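You operate a simulated robot arm through the tools that you are given. There is no shell and no other tool. Be economical: measure what you need, move in short steps, check, and stop when the job is done.

Carry out the task below with a simulated two-armed robot. There is one attempt and no reset: what you move stays moved.

JOB
Hold the yellow remote steady, turn its knob to X and switch it on.
Fine: it lies in the kitting table drawer; leave it on that table and shut the drawer.
Where things are to end (x, y in the base frame): yellow remote within 60 mm of [930, 30].

Only the result counts: the job must be done as asked and must still hold three seconds after the hand-in. Knocking over, shifting, dropping, spilling or breaking anything else fails it.

ROBOT AND FRAMES
Two 6-joint arms with two-finger parallel grippers on one trunk, on a base that drives. Base frame: it is fixed to the floor where the robot stands at the start and does not move with it; the origin is under the middle of the robot, x ahead of it, y to its left, z up; the surface under the hand at the start is at about z = 800. Readings come in mm, rad, newtons and seconds.
The left shoulder is at the start at [70, 166, 1445], the right one opposite. With the tool pointing down near the work surface each hand reaches from about 340 to 780 mm from the robot's upright axis, wherever it stands, measured 20 degrees to its own side. Places, roughly: button of the yellow remote [800, 0, 700]; kitting table [1000, -100, 800]; kitting table drawer [900, -100, 700]; knob of the yellow remote [800, -100, 700]. Payload 3.91 kg a hand.
The TCP of each hand is the grasp point between the finger pads, 30 mm short of the fingertips. In the tool frame z runs along the fingers and y along their closing line. Largest opening 110 mm; finger width 20, thickness 10; the body of the gripper, 48 by 112 mm, starts 55 mm behind the TCP.
Orientation is that of the tool frame in the base frame, as a unit quaternion [x, y, z, w]. With the fingers straight down and closing along the base's y, the tool's x points along the base's -x, its y along +y and its z along -z.

CONTROLS
- The arms move only by the tool jog_arm. It takes "left_moves", "right_moves" or both (then of equal length, played together; a hand with none holds still); each is a list of rows, each an object (a shift or turn left out is 0, a gripper value left out holds the last) with "travel": the shift along the tool's x, y, z in mm, a list of three; "rot": the turn, a rotation vector about the tool's x, y, z in rad, a list of three; "jaw": the opening in per cent of the stroke, from 0 (shut) to 100 (fully open). In form: [{"travel": [tx, ty, tz], "rot": [wx, wy, wz], "jaw": jaw}, ...]. A call has 1 to 8 rows; each row shifts and turns the commanded pose from where the row before left it, along the tool's axes as they then stand. A row lasts 0.2 s, in which the tool goes at most 50 mm and 0.15 rad; a call with a longer step from one row to the next is refused whole, and so is a gripper value outside its range. A pose out of reach is approached as far as the arm can. The call stops where the force on the tool passes 60 N (or 10 N more than at its start, if that is more) or the arm is blocked; 0.2 s more then pass. Each finger travels about 108 mm/s and halts on what it meets, pressing with about 21 N; the grip force reading is that of the motor and also rises with nothing between the fingers. The clock runs only during rows and for 0.2 s after the last one: add rows that do not move to give the fingers time. The reply holds the time, the measured pose of the TCP, the force on the tool along the base axes, the opening and the grip force, in the units named above and with some noise, with the torque about the TCP (base axes, N m) and any sound that the robot's microphone picked up, and new pictures: "show" is both (left out), scene, wrist or none (wrist: the cameras of the hands that moved).
- Cameras (640 x 400 px; columns grow to the right, rows downward): "scene" is now at [118.2, -10.5, 1642.5]; the picture's right is [-0.14, -0.99, 0.00], its down [-0.83, 0.12, -0.55] and it looks along [0.55, -0.08, -0.83] (base axes); focal length 274 px, centre (320, 200). "left" rides on the left gripper at [77, -7, -114] in its tool frame; the picture's right is [0.09, 1.00, 0.00], its down [-0.80, 0.07, -0.59] and it looks along [-0.59, 0.05, 0.80] (tool axes); focal length 270 px, centre (320, 200). "right" rides on the right gripper at [77, 7, -114] in its tool frame; the picture's right is [-0.09, 1.00, 0.00], its down [-0.80, -0.07, -0.59] and it looks along [-0.59, -0.05, 0.80] (tool axes); focal length 270 px, centre (320, 200). There is no depth. A picture from a camera that has moved, and an enlarged one, comes with that camera's place and axes in the base frame and with its lens.
- move_column(by): slides the trunk up (or, below 0, down) by that many mm; the arms and the scene camera ride with it, the base frame stays. It gives what a move gives, with no picture.
- steer(legs): drives the robot by 1 to 6 legs, each [ahead, left, turn to the left] in mm, mm and rad, along the robot's own axes; the way and the turn of a leg run together, so that a leg with both is an arc; at most 1500 mm and 3.142 rad a leg. The arms and the cameras ride along, it lands a little off, and it stops where it bumps. It gives what a move gives, and a new picture of the scene camera.
- aim_head(pan, tilt): turns the head with the scene camera to pan (to the left, within 1.501 rad either way) and tilt (down, from -0.506 to 1.204), counted from straight ahead of the robot. It gives what a move gives, and a new picture of the scene camera.
- zoom(camera, box): a new picture of the part [left, top, right, bottom] of that camera's present view, enlarged. The clock stands still meanwhile.
- close_job(): hands the job in; it is judged then, once.

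Go step by step. Nothing tells you exact positions but the pictures and the camera data: compare them with the known pose of the tool, close in by small moves and look again before you grip or let go. The budget is 120 turns and 260 pictures, counting those below and the enlarged ones. Unless the task says otherwise, let go and move clear before handing in, and close with one line.

The tools are called after "Call:" as name(argument=value, ...) on one line, values as JSON. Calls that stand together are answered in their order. jog_arm: Moves the arms, as the interface text tells. Its arguments: {"type":"object","properties":{"left_moves":{"type":"array","items":{"type":"object","properties":{"travel":{"type":"array","items":{"type":"number"}},"rot":{"type":"array","items":{"type":"number"}},"jaw":{"type":"number"}}}},"right_moves":{"type":"array","items":{"type":"object","properties":{"travel":{"type":"array","items":{"type":"number"}},"rot":{"type":"array","items":{"type":"number"}},"jaw":{"type":"number"}}}},"show":{"type":"string","enum":["both","scene","wrist","none"]}},"required":[]} The other tools are called the same way: move_column (by) slides the trunk up or down; steer (legs) drives the base; aim_head (pan, tilt) turns the head that bears the scene camera; zoom (camera, box) takes an enlarged picture of a part of a camera's view; close_job () hands the job in.

At the start:

```text
t: 0.0
left_tcp_pos: [648.2, 263.0, 1021.0]
left_orientation: [0.0, 1.0, 0.001, 0.0]
left_force: [-0.5, 0.6, 1.1]
left_wrist_torque: [0.03, -0.02, 0.0]
left_gripper_width: 110.3
left_gripper_force: 0.0
right_tcp_pos: [659.1, -260.2, 1063.9]
right_orientation: [0.0, 1.0, 0.0, 0.0]
right_force: [-0.2, 0.0, -0.8]
right_wrist_torque: [-0.01, -0.02, 0.02]
right_gripper_width: 110.1
right_gripper_force: 0.1
trunk travel left (down, up): [-940.0, 0.0]
robot x, y, heading: [-1.3, -0.1, -0.002]
head pan, tilt: [-0.145, 0.986]
```

scene: 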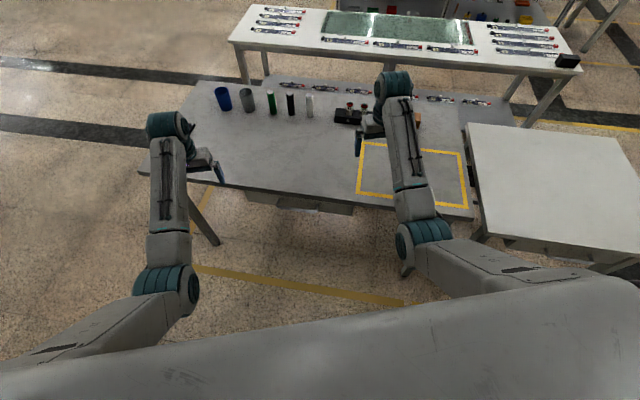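
right: 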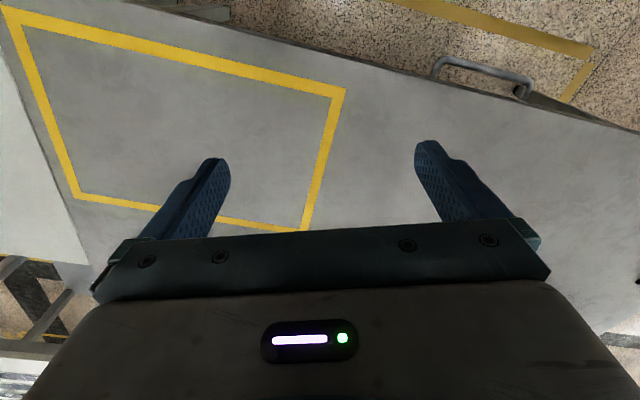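
left: 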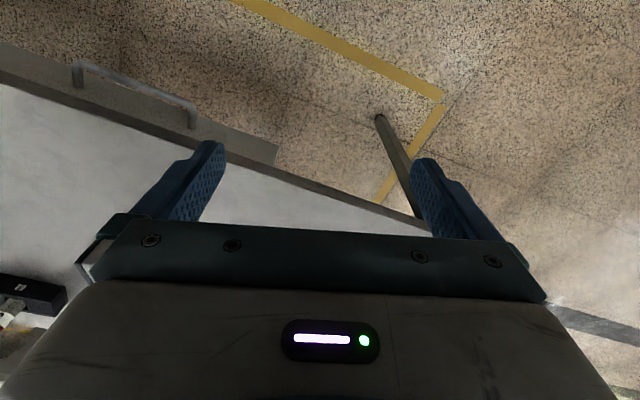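

I see a grey table ahead with a shut drawer and a handle at its front edge. I'll look closer at the drawer and the table.

Call:
zoom(camera="scene", box=[130, 60, 490, 285])

Call:
zoom(camera="scene", box=[220, 150, 380, 250])

```text
1.78 times, centred on (310, 172) of scene
camera zoom: at [118.2, -10.5, 1642.5], right [-0.14, -0.99, 0.0], down [-0.83, 0.12, -0.55], along [0.55, -0.08, -0.83], focal length 487 px, centre (338, 249)
```

zoom: 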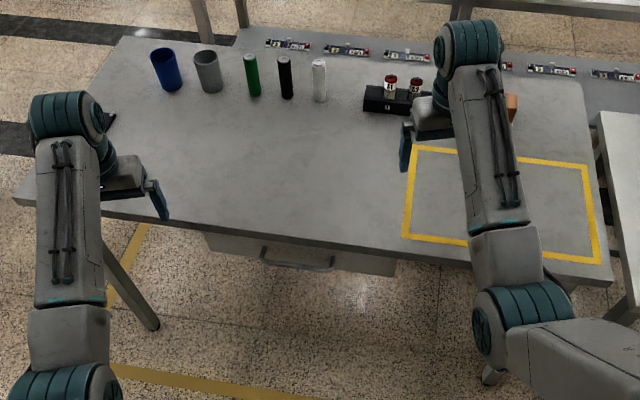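

```text
4.00 times, centred on (300, 200) of scene
camera zoom: at [118.2, -10.5, 1642.5], right [-0.14, -0.99, 0.0], down [-0.83, 0.12, -0.55], along [0.55, -0.08, -0.83], focal length 1096 px, centre (400, 200)
```

zoom: 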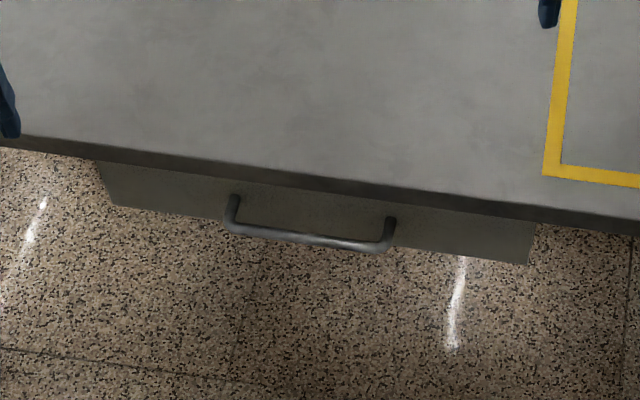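

The table is turned about -0.32 rad against the robot, and the drawer handle sits around [695, 0, 720]. I'll square up with the table and shift left so that the drawer lies ahead.

Call:
steer(legs=[[0, 0, -0.318], [0, 200, 0]])

Call:
aim_head(pan=0, tilt=0.95)

```text
t: 2.6
left_tcp_pos: [759.1, 231.0, 1021.8]
left_orientation: [0.16, 0.987, 0.001, 0.0]
left_force: [-0.4, -0.3, 0.9]
left_wrist_torque: [0.03, -0.01, 0.01]
left_gripper_width: 110.1
left_gripper_force: 0.0
right_tcp_pos: [604.7, -268.1, 1064.2]
right_orientation: [0.16, 0.987, 0.001, 0.0]
right_force: [-0.2, 0.0, 0.0]
right_wrist_torque: [0.03, -0.01, 0.0]
right_gripper_width: 110.2
right_gripper_force: 0.0
trunk travel left (down, up): [-940.0, 0.0]
robot x, y, heading: [63.5, 189.3, -0.32]
head pan, tilt: [-0.145, 0.986]
camera scene: at [170.2, 136.2, 1642.4], right [-0.45, -0.89, 0.0], down [-0.74, 0.38, -0.55], along [0.49, -0.25, -0.83], focal length 274 px, centre (320, 200)
```

scene: 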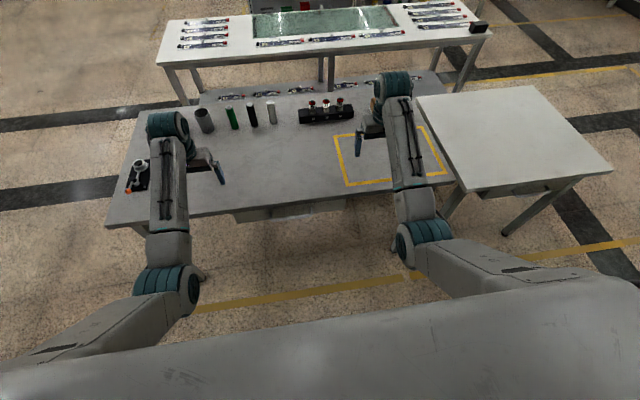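

```text
t: 3.3
left_tcp_pos: [760.0, 234.4, 1020.8]
left_orientation: [0.16, 0.987, 0.0, -0.001]
left_force: [0.6, -1.0, -0.4]
left_wrist_torque: [0.03, 0.0, 0.01]
left_gripper_width: 110.0
left_gripper_force: 0.1
right_tcp_pos: [606.0, -267.5, 1064.8]
right_orientation: [0.16, 0.987, 0.0, 0.001]
right_force: [0.0, -0.4, 0.2]
right_wrist_torque: [-0.01, -0.01, -0.01]
right_gripper_width: 110.0
right_gripper_force: 0.1
trunk travel left (down, up): [-940.0, 0.0]
robot x, y, heading: [57.4, 188.1, -0.319]
head pan, tilt: [0.0, 0.949]
camera scene: at [177.5, 149.0, 1645.1], right [-0.32, -0.95, 0.0], down [-0.77, 0.26, -0.58], along [0.55, -0.18, -0.81], focal length 274 px, centre (320, 200)
```

scene: 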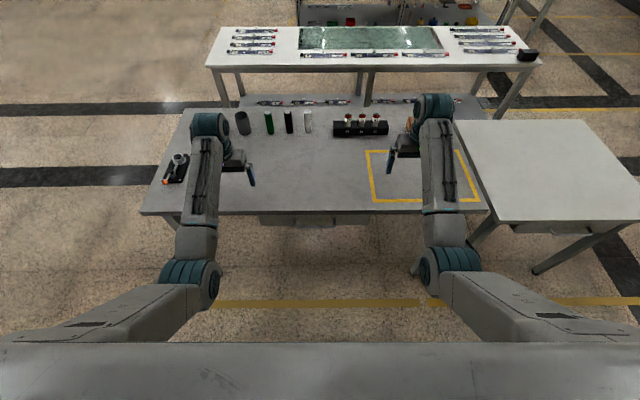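

The robot is now square to the table and the drawer is nearly dead ahead. I'll measure the handle.

Call:
zoom(camera="scene", box=[250, 185, 378, 265])

Call:
zoom(camera="left", box=[0, 0, 640, 400])

```text
5.00 times, centred on (314, 225) of scene
camera zoom: at [177.5, 149.0, 1645.1], right [-0.32, -0.95, 0.0], down [-0.77, 0.26, -0.58], along [0.55, -0.18, -0.81], focal length 1370 px, centre (350, 75)
```

zoom: 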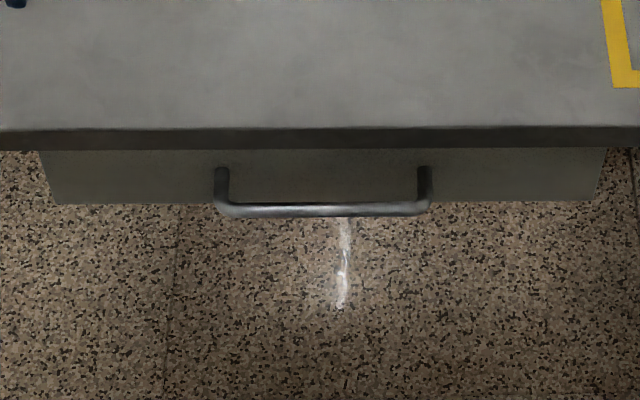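

```text
1.00 times, centred on (320, 200) of left (not enlarged: the box is as wide or as high as the picture)
camera zoom: at [684.6, 252.5, 1135.6], right [0.23, 0.97, 0.0], down [0.78, -0.19, 0.59], along [0.58, -0.14, -0.8], focal length 270 px, centre (320, 200)
```

zoom: 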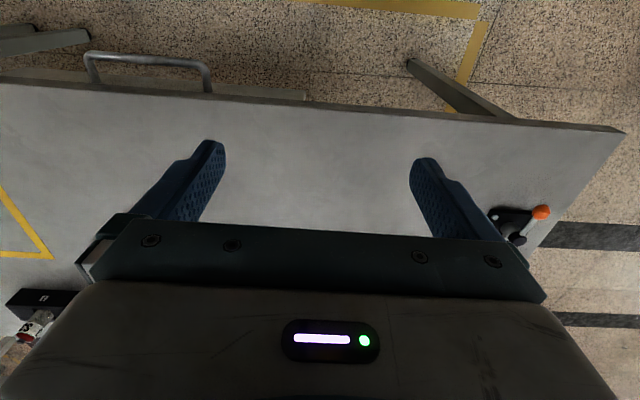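

The handle bar is about 22 mm left of the robot's axis and 660 mm ahead, at z near 705, under the table lip, so I'll grip it with a horizontal tool. First I back off and lower the trunk.

Call:
steer(legs=[[-250, 0, 0]])

Call:
move_column(by=-300)

Call:
jog_arm(left_moves=[{"rot": [0, -0.145, 0]}, {"rot": [0, -0.145, 0]}, {"rot": [0, -0.145, 0]}, {"rot": [0, -0.145, 0]}, {"rot": [0, -0.145, 0]}, {"rot": [0, -0.145, 0]}, {"rot": [0, -0.145, 0]}, {"rot": [0, -0.145, 0]}], show="none")

Call:
jog_arm(left_moves=[{"rot": [0, -0.145, 0]}, {"rot": [0, -0.145, 0]}, {"rot": [0, -0.1208, 0]}], show="both")

```text
t: 5.1
left_tcp_pos: [529.2, 314.5, 1020.2]
left_orientation: [0.157, 0.988, 0.0, -0.001]
left_force: [-0.2, 0.0, 0.3]
left_wrist_torque: [-0.04, -0.02, 0.0]
left_gripper_width: 110.0
left_gripper_force: 0.0
right_tcp_pos: [377.3, -188.1, 1061.9]
right_orientation: [0.157, 0.988, 0.0, -0.001]
right_force: [0.4, 0.5, -0.2]
right_wrist_torque: [-0.02, 0.03, 0.0]
right_gripper_width: 110.1
right_gripper_force: 0.1
trunk travel left (down, up): [-940.0, 0.0]
robot x, y, heading: [-168.8, 263.8, -0.314]
head pan, tilt: [0.0, 0.949]
camera scene: at [-51.2, 225.2, 1644.8], right [-0.31, -0.95, 0.0], down [-0.77, 0.25, -0.58], along [0.55, -0.18, -0.81], focal length 274 px, centre (320, 200)
```

scene: 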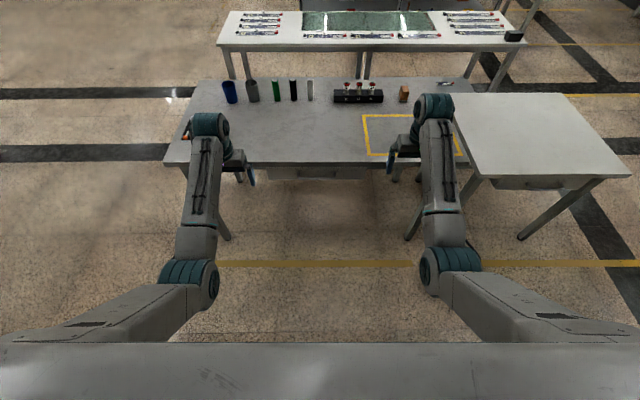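

```text
t: 8.1
left_tcp_pos: [527.6, 314.7, 721.6]
left_orientation: [0.158, 0.987, 0.0, 0.001]
left_force: [-0.1, 0.3, -0.3]
left_wrist_torque: [-0.02, 0.03, 0.0]
left_gripper_width: 110.2
left_gripper_force: 0.0
right_tcp_pos: [376.1, -187.0, 765.0]
right_orientation: [0.158, 0.987, -0.001, 0.001]
right_force: [0.2, 1.0, 0.5]
right_wrist_torque: [0.02, 0.02, 0.0]
right_gripper_width: 110.1
right_gripper_force: 0.1
trunk travel left (down, up): [-640.0, 300.0]
robot x, y, heading: [-169.7, 266.1, -0.316]
head pan, tilt: [0.0, 0.949]
```

```text
t: 9.9
left_tcp_pos: [526.8, 315.2, 722.9]
left_orientation: [0.132, 0.825, -0.087, 0.543]
left_force: [0.0, -0.1, -0.1]
left_wrist_torque: [-0.02, 0.0, 0.02]
left_gripper_width: 109.9
left_gripper_force: 0.0
right_tcp_pos: [375.3, -186.8, 764.8]
right_orientation: [0.157, 0.988, 0.0, 0.0]
right_force: [0.2, 0.1, -1.1]
right_wrist_torque: [0.0, 0.05, 0.0]
right_gripper_width: 109.9
right_gripper_force: 0.0
trunk travel left (down, up): [-640.0, 300.0]
robot x, y, heading: [-169.0, 264.5, -0.315]
head pan, tilt: [0.0, 0.949]
```

```text
t: 10.7
left_tcp_pos: [527.6, 314.4, 721.3]
left_orientation: [0.111, 0.698, -0.112, 0.699]
left_force: [0.1, -0.6, -0.9]
left_wrist_torque: [-0.01, 0.01, -0.01]
left_gripper_width: 110.1
left_gripper_force: 0.1
right_tcp_pos: [376.5, -187.1, 765.3]
right_orientation: [0.158, 0.987, 0.0, 0.0]
right_force: [0.3, 0.2, -0.6]
right_wrist_torque: [0.02, -0.05, 0.02]
right_gripper_width: 109.8
right_gripper_force: 0.1
trunk travel left (down, up): [-640.0, 300.0]
robot x, y, heading: [-169.1, 263.2, -0.315]
head pan, tilt: [0.0, 0.949]
camera scene: at [-54.6, 226.5, 1345.2], right [-0.31, -0.95, 0.0], down [-0.77, 0.25, -0.58], along [0.55, -0.18, -0.81], focal length 274 px, centre (320, 200)
camera left: at [416.4, 344.1, 644.0], right [0.31, 0.95, -0.09], down [-0.54, 0.25, 0.8], along [0.78, -0.2, 0.59], focal length 270 px, centre (320, 200)
```

scene: 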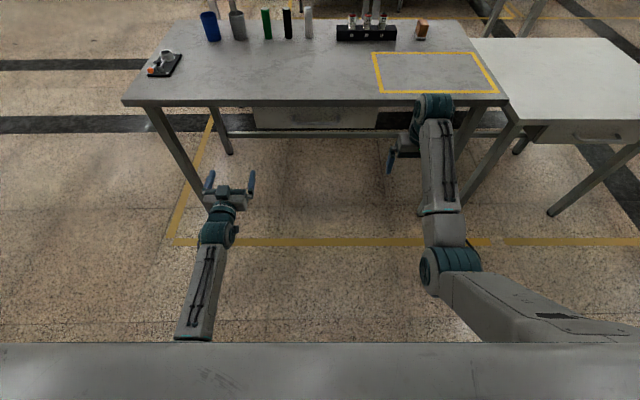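
left: 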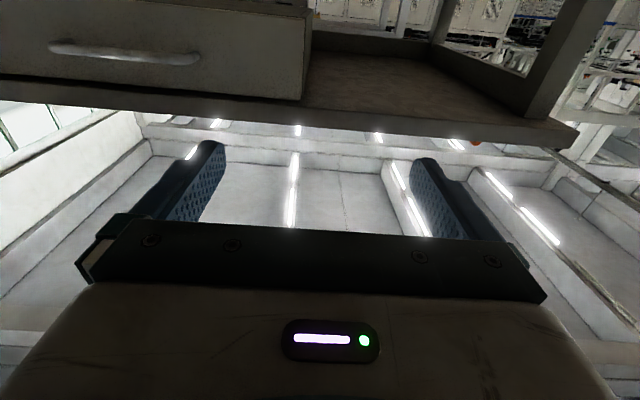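

The horizontal pose works and the handle bar is at z of about 715. I'll roll the left hand so that it closes vertically, and bring it in front of the handle.

Call:
jog_arm(left_moves=[{"rot": [0, 0, 0.143], "travel": [0, -20, 0]}, {"rot": [0, 0, 0.143]}, {"rot": [0, 0, 0.143]}, {"rot": [0, 0, 0.143]}, {"rot": [0, 0, 0.143]}, {"rot": [0, 0, 0.143]}, {"rot": [0, 0, 0.143]}, {"rot": [0, 0, 0.143]}], show="none")

Call:
jog_arm(left_moves=[{"rot": [0, 0, 0.143]}, {"rot": [0, 0, 0.143]}, {"rot": [0, 0, 0.141]}, {"travel": [-45, 0, 25]}, {"travel": [-45, 0, 25]}, {"travel": [-45, 0, 25]}, {"travel": [-45, 0, 25]}, {"travel": [-42, -5, 25]}], show="both")

```text
t: 12.5
left_tcp_pos: [520.7, 294.6, 720.8]
left_orientation: [0.472, 0.526, 0.285, 0.647]
left_force: [-0.9, -0.3, -0.7]
left_wrist_torque: [0.0, 0.0, 0.01]
left_gripper_width: 109.8
left_gripper_force: 0.1
right_tcp_pos: [376.2, -187.2, 765.1]
right_orientation: [0.158, 0.987, 0.001, -0.001]
right_force: [0.4, 0.1, 0.4]
right_wrist_torque: [-0.01, -0.01, 0.02]
right_gripper_width: 110.1
right_gripper_force: 0.0
trunk travel left (down, up): [-640.0, 300.0]
robot x, y, heading: [-166.3, 264.9, -0.318]
head pan, tilt: [0.0, 0.949]
```

```text
refused: row 4 steps farther than a row can; nothing moved
```

Call:
jog_arm(left_moves=[{"rot": [0, 0, 0.143]}, {"rot": [0, 0, 0.143]}, {"rot": [0, 0, 0.141]}, {"travel": [-45, 0, 20]}, {"travel": [-45, 0, 20]}, {"travel": [-45, 0, 20]}, {"travel": [-45, 0, 20]}, {"travel": [-42, -5, 20]}], show="both")

```text
t: 14.5
left_tcp_pos: [560.1, 140.2, 684.6]
left_orientation: [0.592, 0.399, 0.447, 0.54]
left_force: [-0.3, 0.5, 0.8]
left_wrist_torque: [-0.01, -0.04, 0.01]
left_gripper_width: 109.5
left_gripper_force: 0.0
left hand out of reach, approached as far as the arm can: row 5
right_tcp_pos: [375.7, -185.9, 764.6]
right_orientation: [0.157, 0.988, 0.001, 0.0]
right_force: [-0.9, 0.3, -0.3]
right_wrist_torque: [0.01, -0.01, -0.02]
right_gripper_width: 110.1
right_gripper_force: 0.1
trunk travel left (down, up): [-640.0, 300.0]
robot x, y, heading: [-171.8, 266.9, -0.315]
head pan, tilt: [0.0, 0.949]
stopped in row 8 (left hand): the arm was blocked; the commanded pose is now the measured one
camera scene: at [-55.4, 226.6, 1345.2], right [-0.31, -0.95, 0.0], down [-0.77, 0.25, -0.58], along [0.55, -0.18, -0.81], focal length 274 px, centre (320, 200)
camera left: at [471.8, 248.1, 686.7], right [0.02, -0.01, 1.0], down [-0.8, -0.6, 0.0], along [0.6, -0.8, -0.02], focal length 270 px, centre (320, 200)
```

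scene: 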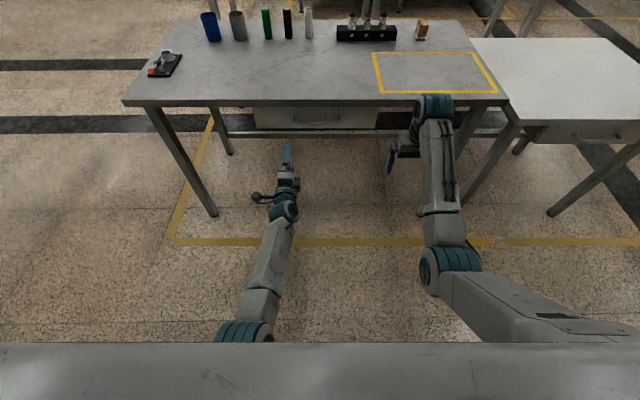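
left: 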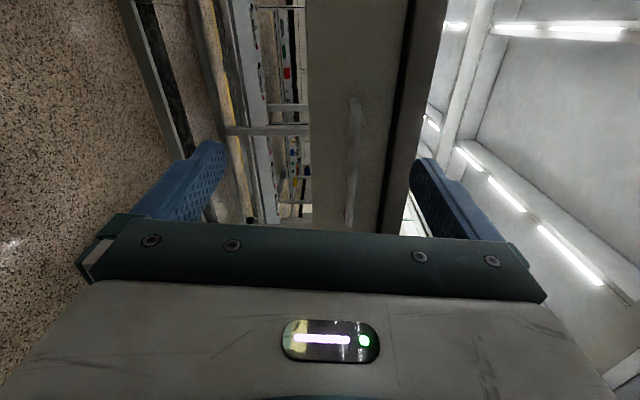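

The arm ran out of its range toward the centre, so I'll bring the hand back to its own side and shift the base to the right instead.

Call:
jog_arm(left_moves=[{"travel": [45, 5, -15]}, {"travel": [45, 15, -15]}, {"travel": [30, 6, 0], "rot": [0, -0.028, -0.098]}], show="none")

Call:
steer(legs=[[0, -195, 0]])

Call:
zoom(camera="left", box=[0, 0, 640, 400])

```text
t: 15.3
left_tcp_pos: [561.1, 247.3, 717.8]
left_orientation: [0.597, 0.392, 0.445, 0.54]
left_force: [-0.2, -0.7, 0.4]
left_wrist_torque: [-0.23, 0.01, 0.04]
left_gripper_width: 109.8
left_gripper_force: 0.0
left hand out of reach, approached as far as the arm can: row 3
right_tcp_pos: [376.4, -187.1, 763.4]
right_orientation: [0.157, 0.988, 0.0, -0.001]
right_force: [-0.2, 0.0, -0.4]
right_wrist_torque: [-0.01, -0.02, 0.03]
right_gripper_width: 110.2
right_gripper_force: 0.1
trunk travel left (down, up): [-640.0, 300.0]
robot x, y, heading: [-169.6, 261.5, -0.314]
head pan, tilt: [0.0, 0.949]
```

```text
t: 16.9
left_tcp_pos: [499.9, 61.6, 718.4]
left_orientation: [0.583, 0.414, 0.424, 0.556]
left_force: [0.4, -0.9, 0.2]
left_wrist_torque: [0.03, -0.01, 0.02]
left_gripper_width: 110.0
left_gripper_force: 0.1
right_tcp_pos: [316.4, -373.0, 765.0]
right_orientation: [0.156, 0.988, 0.0, -0.001]
right_force: [0.5, -0.6, -0.4]
right_wrist_torque: [-0.03, -0.01, -0.01]
right_gripper_width: 109.9
right_gripper_force: 0.0
trunk travel left (down, up): [-640.0, 300.0]
robot x, y, heading: [-231.8, 77.0, -0.313]
head pan, tilt: [0.0, 0.949]
camera scene: at [-115.4, 40.0, 1345.2], right [-0.31, -0.95, 0.0], down [-0.77, 0.25, -0.58], along [0.55, -0.18, -0.81], focal length 274 px, centre (320, 200)
```

scene: 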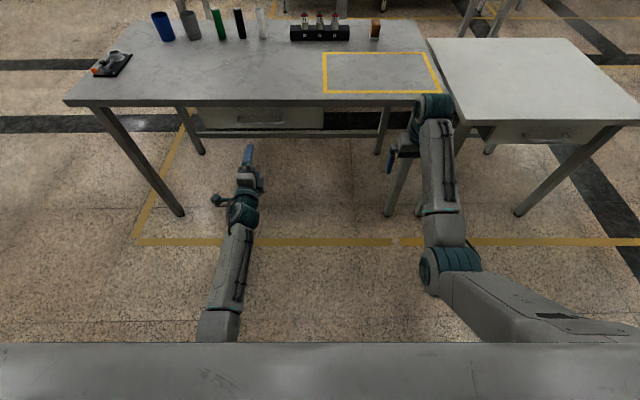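

```text
1.00 times, centred on (320, 200) of left (not enlarged: the box is as wide or as high as the picture)
camera zoom: at [413.7, 169.9, 715.6], right [0.04, 0.05, 1.0], down [-0.81, -0.59, 0.06], along [0.59, -0.81, 0.01], focal length 270 px, centre (320, 200)
```

zoom: 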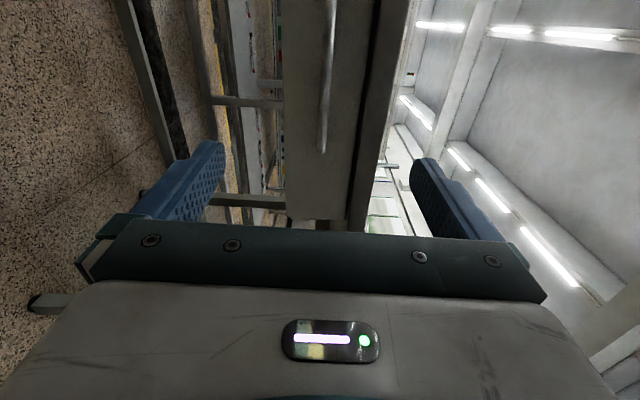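

The hand now lines up with the handle at the same height. I'll narrow the jaws and close in, then check.

Call:
jog_arm(left_moves=[{"travel": [0, 0, 40], "jaw": 55}, {"travel": [0, 0, 40]}, {"travel": [0, 0, 40]}, {"travel": [0, 0, 30]}])

```text
t: 17.9
left_tcp_pos: [642.5, 14.5, 714.6]
left_orientation: [0.583, 0.419, 0.425, 0.552]
left_force: [-0.9, 0.1, -0.4]
left_wrist_torque: [0.0, -0.05, 0.02]
left_gripper_width: 60.3
left_gripper_force: 0.1
right_tcp_pos: [316.7, -372.6, 763.8]
right_orientation: [0.156, 0.988, 0.0, 0.0]
right_force: [0.3, -0.7, 0.6]
right_wrist_torque: [0.0, 0.01, 0.01]
right_gripper_width: 110.3
right_gripper_force: 0.0
trunk travel left (down, up): [-640.0, 300.0]
robot x, y, heading: [-229.9, 80.3, -0.314]
head pan, tilt: [0.0, 0.949]
camera scene: at [-114.4, 40.1, 1345.0], right [-0.31, -0.95, 0.0], down [-0.77, 0.25, -0.58], along [0.55, -0.18, -0.81], focal length 274 px, centre (320, 200)
camera left: at [556.2, 123.0, 713.1], right [0.04, 0.04, 1.0], down [-0.8, -0.6, 0.06], along [0.6, -0.8, 0.01], focal length 270 px, centre (320, 200)
```

scene: 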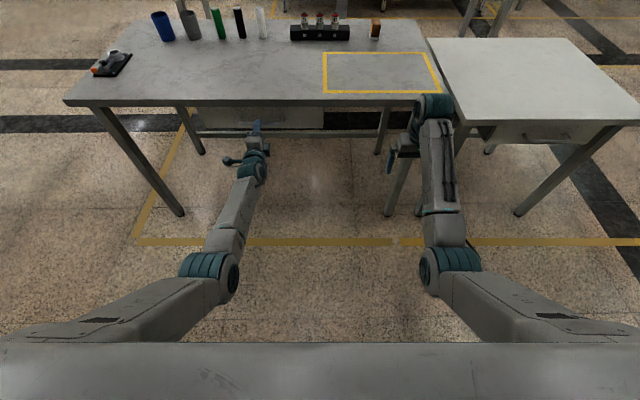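
left: 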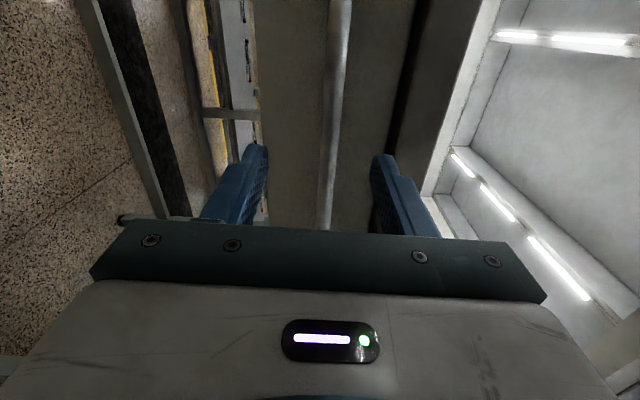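

The bar sits between the fingers. I'll go 40 mm further and close.

Call:
jog_arm(left_moves=[{"travel": [0, 0, 20]}, {"travel": [0, 0, 20]}, {"jaw": 0}, {}, {}, {}])

```text
t: 19.3
left_tcp_pos: [668.9, -2.0, 719.6]
left_orientation: [0.585, 0.421, 0.423, 0.549]
left_force: [-11.3, 1.8, -24.7]
left_wrist_torque: [-0.72, 0.92, -0.19]
left_gripper_width: 12.2
left_gripper_force: 45.5
left hand out of reach, approached as far as the arm can: row 1, 2
right_tcp_pos: [317.5, -371.7, 762.7]
right_orientation: [0.156, 0.988, -0.001, -0.002]
right_force: [0.0, -0.4, -0.3]
right_wrist_torque: [-0.01, 0.0, -0.01]
right_gripper_width: 110.1
right_gripper_force: 0.1
trunk travel left (down, up): [-640.0, 300.0]
robot x, y, heading: [-231.9, 76.8, -0.312]
head pan, tilt: [0.0, 0.949]
camera scene: at [-110.9, 40.6, 1344.5], right [-0.31, -0.95, 0.0], down [-0.78, 0.25, -0.58], along [0.55, -0.18, -0.82], focal length 274 px, centre (320, 200)
camera left: at [580.0, 106.4, 719.8], right [0.05, 0.04, 1.0], down [-0.8, -0.6, 0.07], along [0.6, -0.8, 0.0], focal length 270 px, centre (320, 200)
```

scene: 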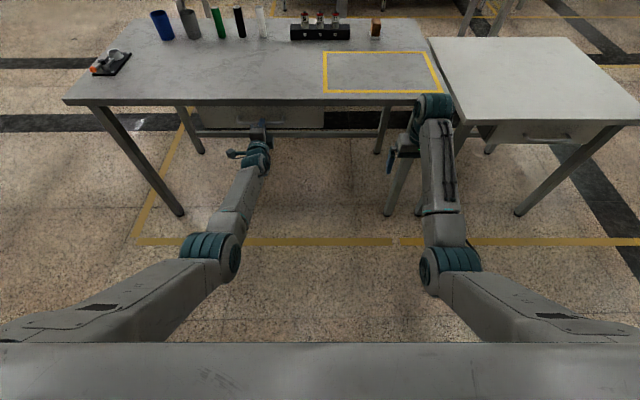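
left: 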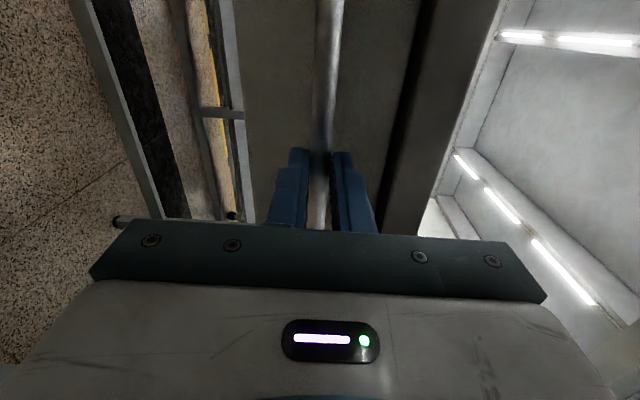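

The bar is gripped (12 mm). I'll pull the drawer straight back in short rows.

Call:
jog_arm(left_moves=[{"travel": [0, -2, -20]}, {"travel": [0, 0, -30]}, {"travel": [0, 0, -30]}, {"travel": [0, 0, -30]}, {"travel": [0, 0, -30]}, {"travel": [0, 0, -30]}], show="scene")

```text
t: 20.7
left_tcp_pos: [507.4, 51.6, 720.1]
left_orientation: [0.588, 0.417, 0.421, 0.549]
left_force: [-1.6, -0.7, -36.8]
left_wrist_torque: [-0.43, 1.18, 1.11]
left_gripper_width: 12.1
left_gripper_force: 45.1
right_tcp_pos: [320.4, -371.5, 762.6]
right_orientation: [0.156, 0.988, 0.0, -0.001]
right_force: [0.3, 0.1, 0.4]
right_wrist_torque: [0.02, -0.02, 0.0]
right_gripper_width: 109.9
right_gripper_force: 0.0
trunk travel left (down, up): [-640.0, 300.0]
robot x, y, heading: [-228.8, 80.7, -0.312]
head pan, tilt: [0.0, 0.949]
camera scene: at [-109.5, 41.5, 1344.4], right [-0.31, -0.95, 0.0], down [-0.78, 0.25, -0.58], along [0.55, -0.18, -0.82], focal length 274 px, centre (320, 200)
```

scene: 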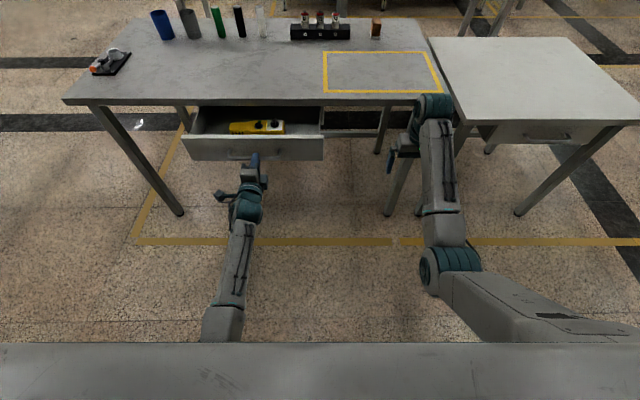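

The drawer opens and the yellow remote is visible inside. I'll pull a further 80 mm and relieve the vertical load.

Call:
jog_arm(left_moves=[{"travel": [0, -6, -20]}, {"travel": [0, 0, -30]}, {"travel": [0, 0, -30]}], show="none")

Call:
zoom(camera="scene", box=[160, 80, 352, 200])

```text
t: 21.5
left_tcp_pos: [430.7, 75.5, 720.6]
left_orientation: [0.586, 0.418, 0.419, 0.554]
left_force: [2.6, 11.8, -31.0]
left_wrist_torque: [-0.61, 1.07, 0.44]
left_gripper_width: 12.1
left_gripper_force: 44.8
right_tcp_pos: [319.2, -369.9, 763.1]
right_orientation: [0.156, 0.988, -0.002, -0.002]
right_force: [0.1, -0.6, -0.5]
right_wrist_torque: [-0.02, -0.04, -0.01]
right_gripper_width: 110.1
right_gripper_force: 0.0
trunk travel left (down, up): [-640.0, 300.0]
robot x, y, heading: [-230.9, 78.5, -0.309]
head pan, tilt: [0.0, 0.949]
```

```text
3.33 times, centred on (256, 140) of scene
camera zoom: at [-110.6, 43.5, 1344.7], right [-0.31, -0.95, 0.0], down [-0.78, 0.25, -0.58], along [0.55, -0.18, -0.81], focal length 913 px, centre (533, 400)
```

zoom: 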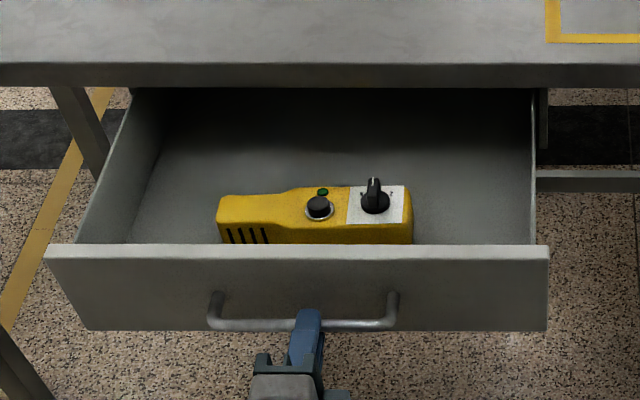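

The remote lies across the drawer: its narrow handle end is to the left and the button and knob are to the right. I'll release the handle, back away and turn the left hand back to tool-down.

Call:
jog_arm(left_moves=[{"jaw": 60}, {}, {"travel": [0, 0, -30]}, {"travel": [0, 0, -40]}, {"travel": [0, 0, -40]}, {"travel": [30, 0, 0], "rot": [0, 0, -0.14]}, {"rot": [0, 0, -0.14]}, {"rot": [0, 0, -0.14]}], show="none")

Call:
jog_arm(left_moves=[{"rot": [0, 0, -0.14]}, {"rot": [0, 0, -0.14]}, {"rot": [0, 0, -0.14]}, {"rot": [0, 0, -0.14]}, {"rot": [0, 0, -0.14]}, {"rot": [0, 0, -0.14]}, {"rot": [0, 0, -0.14]}, {"rot": [0, 0, -0.14]}], show="scene")

```text
t: 23.3
left_tcp_pos: [332.5, 135.6, 729.3]
left_orientation: [0.483, 0.527, 0.298, 0.632]
left_force: [0.6, -1.2, -0.8]
left_wrist_torque: [0.0, -0.01, -0.02]
left_gripper_width: 66.0
left_gripper_force: 0.1
right_tcp_pos: [317.0, -372.1, 765.4]
right_orientation: [0.157, 0.988, 0.0, 0.0]
right_force: [0.0, 0.5, -0.4]
right_wrist_torque: [-0.04, 0.01, 0.0]
right_gripper_width: 110.2
right_gripper_force: 0.0
trunk travel left (down, up): [-640.0, 300.0]
robot x, y, heading: [-227.2, 78.3, -0.316]
head pan, tilt: [0.0, 0.949]
```

```text
t: 25.1
left_tcp_pos: [333.8, 135.2, 729.3]
left_orientation: [0.129, 0.703, -0.084, 0.694]
left_force: [-0.1, -0.6, -0.2]
left_wrist_torque: [0.0, 0.0, 0.04]
left_gripper_width: 66.3
left_gripper_force: 0.1
right_tcp_pos: [316.5, -371.5, 763.8]
right_orientation: [0.157, 0.988, -0.001, 0.0]
right_force: [-0.9, 0.1, -1.2]
right_wrist_torque: [0.0, 0.02, 0.0]
right_gripper_width: 110.2
right_gripper_force: 0.1
trunk travel left (down, up): [-640.0, 300.0]
robot x, y, heading: [-231.7, 77.8, -0.315]
head pan, tilt: [0.0, 0.949]
camera scene: at [-115.1, 40.7, 1345.2], right [-0.31, -0.95, 0.0], down [-0.77, 0.25, -0.58], along [0.55, -0.18, -0.81], focal length 274 px, centre (320, 200)
```

scene: 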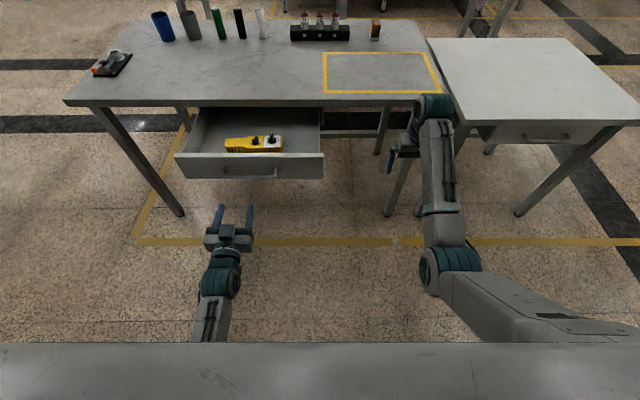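

Now I'll pitch the left hand down, raise the trunk, and yaw the hand so that it closes across the remote.

Call:
move_column(by=150)

Call:
jog_arm(left_moves=[{"rot": [0, 0.143, 0]}, {"rot": [0, 0.143, 0]}, {"rot": [0, 0.143, 0]}, {"rot": [0, 0.143, 0]}, {"rot": [0, 0.143, 0]}, {"rot": [0, 0.143, 0]}, {"rot": [0, 0.143, 0]}, {"rot": [0, 0.143, 0]}], show="none")

Call:
jog_arm(left_moves=[{"rot": [0, 0.143, 0]}, {"rot": [0, 0.143, 0]}, {"rot": [0, 0.141, 0]}, {"rot": [0, 0, 0.143]}, {"rot": [0, 0, 0.143]}, {"rot": [0, 0, 0.143]}, {"rot": [0, 0, 0.143]}, {"rot": [0, 0, 0.143]}], show="none")

Call:
jog_arm(left_moves=[{"rot": [0, 0, 0.143]}, {"rot": [0, 0, 0.143]}, {"rot": [0, 0, 0.143]}, {"rot": [0, 0, 0.143]}, {"rot": [0, 0, 0.143]}, {"rot": [0, 0, 0.141]}], show="both")

```text
t: 26.8
left_tcp_pos: [333.4, 135.0, 878.3]
left_orientation: [0.129, 0.703, -0.083, 0.694]
left_force: [0.4, 0.3, -0.2]
left_wrist_torque: [-0.04, -0.02, -0.05]
left_gripper_width: 66.0
left_gripper_force: 0.1
right_tcp_pos: [317.0, -371.7, 914.9]
right_orientation: [0.157, 0.988, 0.0, 0.0]
right_force: [0.2, 0.1, 0.1]
right_wrist_torque: [-0.01, 0.05, 0.04]
right_gripper_width: 109.9
right_gripper_force: 0.0
trunk travel left (down, up): [-790.0, 150.0]
robot x, y, heading: [-233.0, 76.7, -0.316]
head pan, tilt: [0.0, 0.949]
```

```text
t: 28.6
left_tcp_pos: [332.9, 135.2, 880.2]
left_orientation: [0.154, 0.967, 0.001, 0.201]
left_force: [0.2, -0.2, -0.1]
left_wrist_torque: [0.0, 0.03, -0.01]
left_gripper_width: 65.8
left_gripper_force: 0.1
right_tcp_pos: [316.9, -373.0, 913.8]
right_orientation: [0.156, 0.988, 0.0, -0.002]
right_force: [-0.4, 0.2, 0.2]
right_wrist_torque: [0.04, 0.0, 0.01]
right_gripper_width: 110.1
right_gripper_force: 0.0
trunk travel left (down, up): [-790.0, 150.0]
robot x, y, heading: [-228.1, 77.6, -0.313]
head pan, tilt: [0.0, 0.949]
```

```text
t: 30.4
left_tcp_pos: [342.4, 127.8, 844.1]
left_orientation: [0.487, 0.873, 0.029, -0.017]
left_force: [-0.2, 0.0, 0.1]
left_wrist_torque: [0.03, -0.06, 0.0]
left_gripper_width: 66.1
left_gripper_force: 0.2
left hand out of reach, approached as far as the arm can: row 3
right_tcp_pos: [316.1, -371.6, 913.4]
right_orientation: [0.156, 0.988, -0.001, -0.001]
right_force: [-0.7, -0.4, 0.4]
right_wrist_torque: [-0.03, 0.03, -0.01]
right_gripper_width: 110.3
right_gripper_force: 0.0
trunk travel left (down, up): [-790.0, 150.0]
robot x, y, heading: [-229.8, 78.6, -0.317]
head pan, tilt: [0.0, 0.949]
```

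```text
t: 31.8
left_tcp_pos: [340.5, 126.6, 844.4]
left_orientation: [0.805, 0.592, 0.019, -0.028]
left_force: [0.6, 0.5, 0.3]
left_wrist_torque: [0.01, 0.05, -0.01]
left_gripper_width: 65.8
left_gripper_force: 0.1
right_tcp_pos: [316.8, -371.8, 915.3]
right_orientation: [0.157, 0.988, -0.001, 0.0]
right_force: [0.0, 0.7, -0.2]
right_wrist_torque: [0.0, 0.03, 0.03]
right_gripper_width: 109.8
right_gripper_force: 0.0
trunk travel left (down, up): [-790.0, 150.0]
robot x, y, heading: [-231.3, 75.8, -0.313]
head pan, tilt: [0.0, 0.949]
camera scene: at [-115.1, 40.7, 1495.2], right [-0.31, -0.95, 0.0], down [-0.77, 0.25, -0.58], along [0.55, -0.18, -0.81], focal length 274 px, centre (320, 200)
camera left: at [357.6, 195.7, 963.3], right [0.98, -0.21, -0.01], down [-0.17, -0.82, 0.54], along [-0.13, -0.53, -0.84], focal length 270 px, centre (320, 200)
```

scene: 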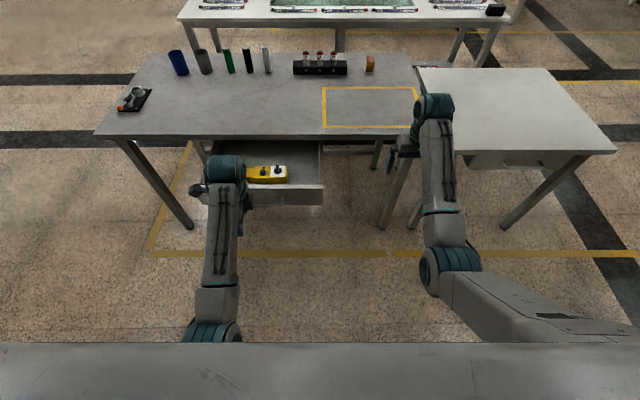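
left: 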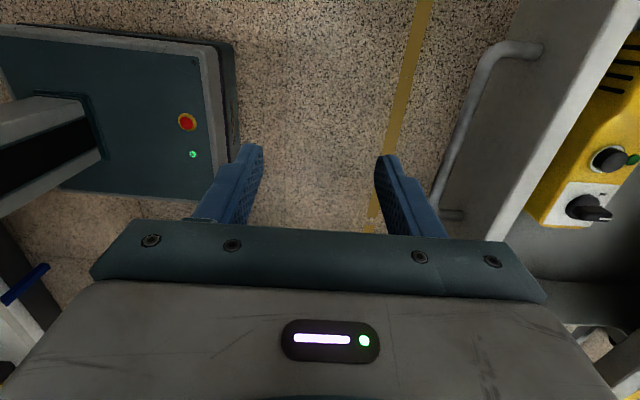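

The base is low enough to slip under the drawer. I'll advance 140 mm and then bring the left hand over the remote's handle end.

Call:
steer(legs=[[140, 0, 0]])

Call:
jog_arm(left_moves=[{"travel": [0, 45, 0], "rot": [-0.023, -0.067, 0]}, {"travel": [0, 45, 0]}, {"travel": [0, 40, 0]}, {"travel": [30, 0, 0]}])

```text
t: 33.2
left_tcp_pos: [469.9, 86.0, 844.4]
left_orientation: [0.804, 0.594, 0.02, -0.026]
left_force: [-0.7, 0.5, 0.2]
left_wrist_torque: [0.0, -0.03, -0.04]
left_gripper_width: 66.1
left_gripper_force: 0.1
right_tcp_pos: [446.6, -413.0, 915.4]
right_orientation: [0.155, 0.988, 0.0, 0.001]
right_force: [-0.4, 0.7, -0.3]
right_wrist_torque: [-0.01, -0.01, -0.02]
right_gripper_width: 110.1
right_gripper_force: 0.1
trunk travel left (down, up): [-790.0, 150.0]
robot x, y, heading: [-97.8, 34.5, -0.315]
head pan, tilt: [0.0, 0.949]
camera scene: at [14.1, -0.8, 1495.4], right [-0.31, -0.95, 0.0], down [-0.77, 0.25, -0.58], along [0.55, -0.18, -0.81], focal length 274 px, centre (320, 200)
```

scene: 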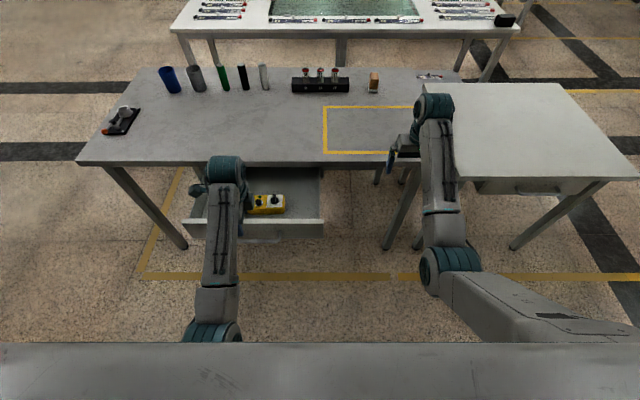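

```text
t: 34.2
left_tcp_pos: [604.0, 77.6, 842.7]
left_orientation: [0.806, 0.593, -0.001, 0.003]
left_force: [-0.8, 0.6, -0.9]
left_wrist_torque: [0.0, 0.0, 0.01]
left_gripper_width: 66.1
left_gripper_force: 0.1
right_tcp_pos: [447.4, -410.2, 915.7]
right_orientation: [0.155, 0.988, -0.001, 0.001]
right_force: [-0.4, -0.3, 0.3]
right_wrist_torque: [-0.03, -0.01, 0.02]
right_gripper_width: 110.1
right_gripper_force: 0.0
trunk travel left (down, up): [-790.0, 150.0]
robot x, y, heading: [-98.1, 41.6, -0.316]
head pan, tilt: [0.0, 0.949]
camera scene: at [15.6, 1.7, 1495.3], right [-0.31, -0.95, 0.0], down [-0.77, 0.25, -0.58], along [0.55, -0.18, -0.81], focal length 274 px, centre (320, 200)
camera left: at [620.4, 154.0, 956.1], right [0.98, -0.21, 0.0], down [-0.17, -0.78, 0.6], along [-0.12, -0.59, -0.8], focal length 270 px, centre (320, 200)
```

scene: 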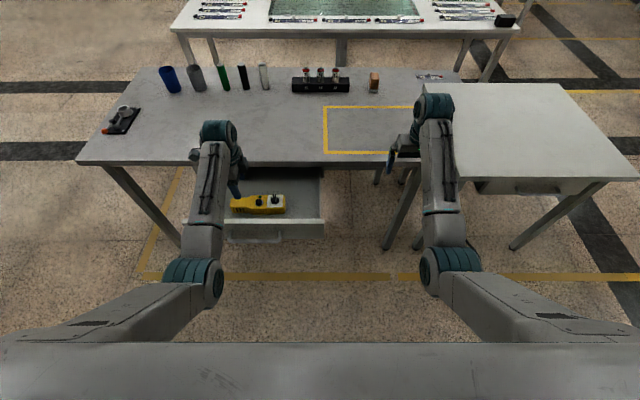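
left: 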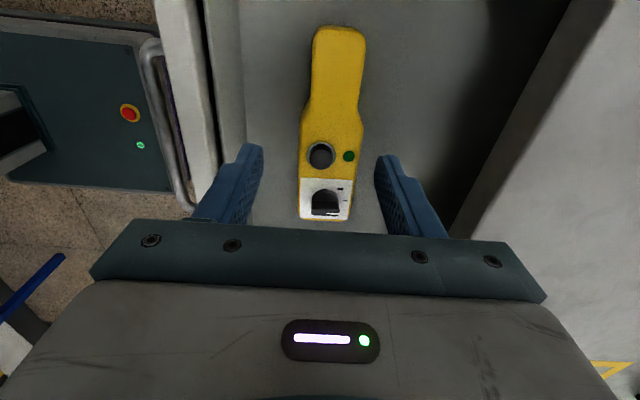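

In the wrist view I place the remote's handle centre at about [633, 108], the button at [597, 36] and the knob at [591, -16]. I'll move over the handle end and descend partway.

Call:
jog_arm(left_moves=[{"travel": [37, 18, 0], "jaw": 80}, {"travel": [0, 0, 40]}, {"travel": [0, 0, 40]}, {}])

```text
t: 35.2
left_tcp_pos: [632.4, 106.5, 762.3]
left_orientation: [0.805, 0.593, -0.001, 0.002]
left_force: [0.3, 0.6, 0.1]
left_wrist_torque: [-0.02, 0.01, -0.02]
left_gripper_width: 88.0
left_gripper_force: 0.1
right_tcp_pos: [448.4, -412.1, 914.5]
right_orientation: [0.155, 0.988, 0.001, -0.001]
right_force: [-0.4, -0.1, 0.1]
right_wrist_torque: [0.01, -0.02, -0.02]
right_gripper_width: 110.0
right_gripper_force: 0.1
trunk travel left (down, up): [-790.0, 150.0]
robot x, y, heading: [-98.4, 39.2, -0.307]
head pan, tilt: [0.0, 0.949]
camera scene: at [16.2, -0.9, 1495.2], right [-0.31, -0.95, 0.0], down [-0.77, 0.25, -0.58], along [0.55, -0.18, -0.81], focal length 274 px, centre (320, 200)
camera left: at [648.7, 182.6, 875.3], right [0.98, -0.21, 0.0], down [-0.17, -0.78, 0.6], along [-0.12, -0.58, -0.8], focal length 270 px, centre (320, 200)
```

scene: 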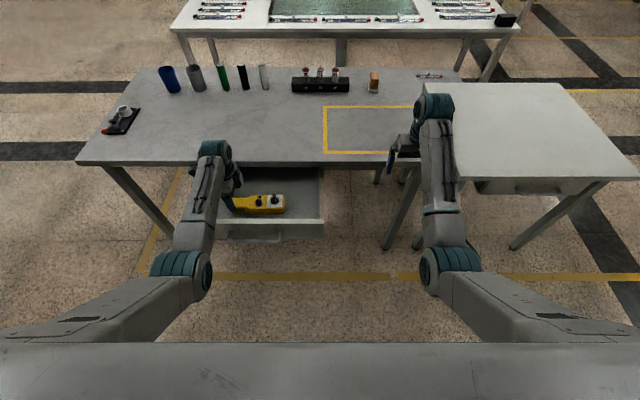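
left: 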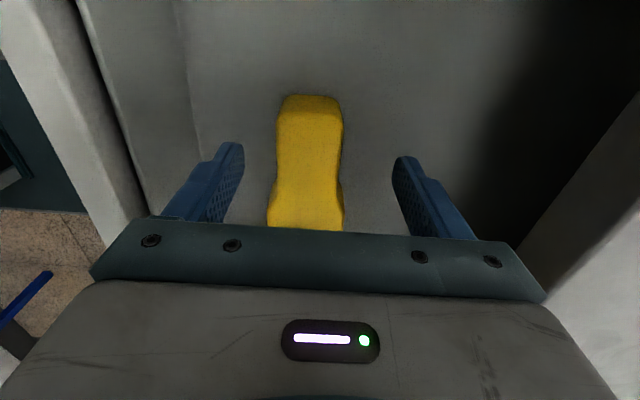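

The handle waist is between the fingers. I'll trim 4 mm and descend gently to find the drawer floor.

Call:
jog_arm(left_moves=[{"travel": [0, -4, 20]}, {"travel": [0, 0, 10]}, {"travel": [0, 0, 5]}, {}], show="wrist")

```text
t: 36.2
left_tcp_pos: [628.4, 106.4, 726.0]
left_orientation: [0.805, 0.593, -0.002, 0.002]
left_force: [-0.3, -0.1, 0.2]
left_wrist_torque: [0.01, -0.01, 0.0]
left_gripper_width: 88.0
left_gripper_force: 0.1
right_tcp_pos: [448.7, -413.2, 914.8]
right_orientation: [0.155, 0.988, -0.001, 0.0]
right_force: [0.3, -0.4, 0.9]
right_wrist_torque: [0.03, 0.0, -0.06]
right_gripper_width: 110.0
right_gripper_force: 0.1
trunk travel left (down, up): [-790.0, 150.0]
robot x, y, heading: [-97.2, 40.1, -0.313]
head pan, tilt: [0.0, 0.949]
camera left: at [644.6, 184.5, 840.6], right [0.98, -0.21, 0.0], down [-0.17, -0.78, 0.6], along [-0.12, -0.58, -0.8], focal length 270 px, centre (320, 200)
```

left: 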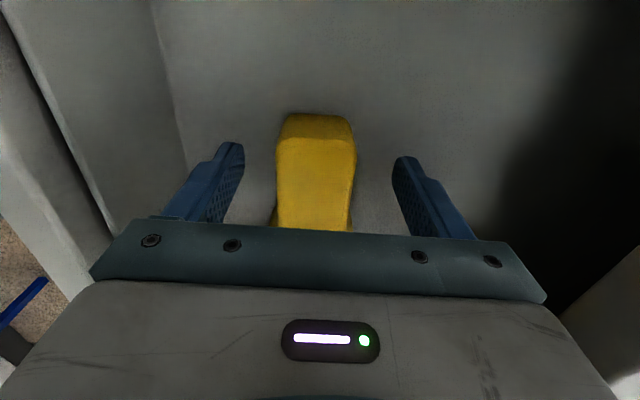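

Call:
jog_arm(left_moves=[{"travel": [0, 0, 4]}, {"travel": [0, 0, 4]}, {"travel": [0, 0, 3]}, {}], show="wrist")

```text
t: 37.2
left_tcp_pos: [629.5, 105.5, 717.0]
left_orientation: [0.805, 0.593, -0.001, 0.002]
left_force: [0.3, 0.1, 0.0]
left_wrist_torque: [0.01, 0.0, 0.04]
left_gripper_width: 87.9
left_gripper_force: 0.1
right_tcp_pos: [449.3, -413.9, 914.3]
right_orientation: [0.156, 0.988, 0.0, 0.0]
right_force: [0.2, 1.1, -1.2]
right_wrist_torque: [0.0, 0.02, 0.03]
right_gripper_width: 110.2
right_gripper_force: 0.1
trunk travel left (down, up): [-790.0, 150.0]
robot x, y, heading: [-98.1, 36.7, -0.31]
head pan, tilt: [0.0, 0.949]
camera left: at [645.8, 183.2, 830.8], right [0.98, -0.21, 0.0], down [-0.17, -0.78, 0.6], along [-0.12, -0.58, -0.8], focal length 270 px, centre (320, 200)
```

left: 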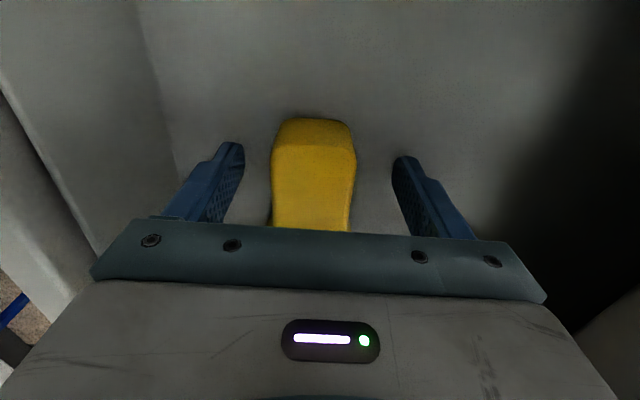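

Call:
jog_arm(left_moves=[{"travel": [0, 0, 3]}, {"travel": [0, 0, 3]}, {"travel": [0, 0, 3]}, {}], show="wrist")

```text
t: 38.2
left_tcp_pos: [630.6, 105.7, 710.2]
left_orientation: [0.805, 0.593, 0.002, 0.004]
left_force: [0.8, 1.4, 15.2]
left_wrist_torque: [0.38, 0.72, 0.0]
left_gripper_width: 87.9
left_gripper_force: 0.0
right_tcp_pos: [446.4, -412.2, 916.4]
right_orientation: [0.156, 0.988, -0.001, 0.001]
right_force: [0.1, -1.4, 0.0]
right_wrist_torque: [0.01, -0.02, -0.01]
right_gripper_width: 110.1
right_gripper_force: 0.0
trunk travel left (down, up): [-790.0, 150.0]
robot x, y, heading: [-102.7, 38.7, -0.315]
head pan, tilt: [0.0, 0.949]
camera left: at [645.2, 183.0, 825.2], right [0.98, -0.21, 0.01], down [-0.17, -0.78, 0.6], along [-0.12, -0.58, -0.8], focal length 270 px, centre (320, 200)
```

left: 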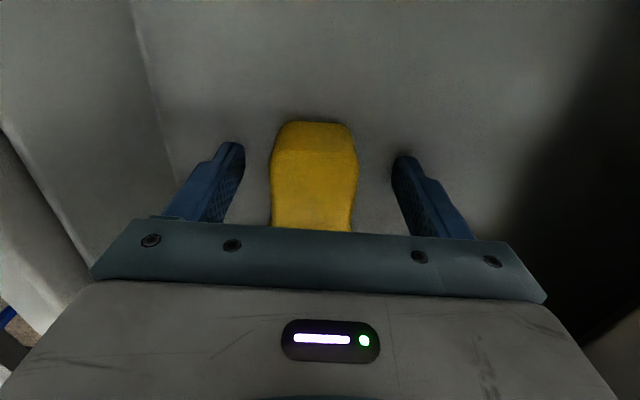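

Floor contact at TCP z of about 711. I'll raise 4 mm and grip the handle.

Call:
jog_arm(left_moves=[{"travel": [0, 0, -4]}, {"jaw": 0}, {}, {}, {}], show="wrist")

```text
t: 39.4
left_tcp_pos: [630.3, 106.1, 711.4]
left_orientation: [0.805, 0.593, -0.001, 0.002]
left_force: [0.3, -0.6, -0.1]
left_wrist_torque: [0.22, -0.11, -0.04]
left_gripper_width: 41.9
left_gripper_force: 21.4
right_tcp_pos: [448.7, -413.4, 914.7]
right_orientation: [0.155, 0.988, 0.0, 0.0]
right_force: [0.1, -0.8, -1.2]
right_wrist_torque: [0.01, 0.02, -0.02]
right_gripper_width: 110.0
right_gripper_force: 0.1
trunk travel left (down, up): [-790.0, 150.0]
robot x, y, heading: [-97.0, 36.1, -0.315]
head pan, tilt: [0.0, 0.949]
camera left: at [645.8, 183.5, 825.8], right [0.98, -0.21, 0.0], down [-0.17, -0.78, 0.6], along [-0.12, -0.58, -0.8], focal length 270 px, centre (320, 200)
```

left: 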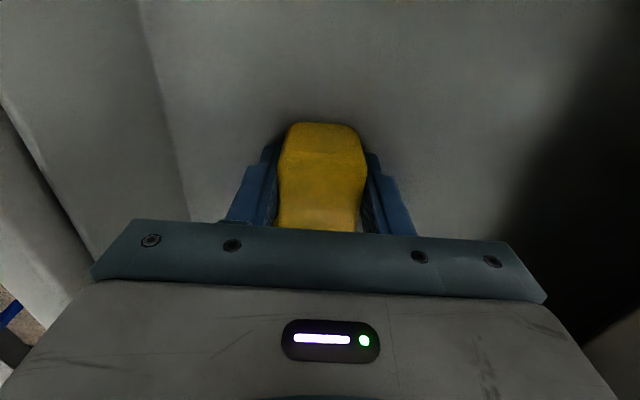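

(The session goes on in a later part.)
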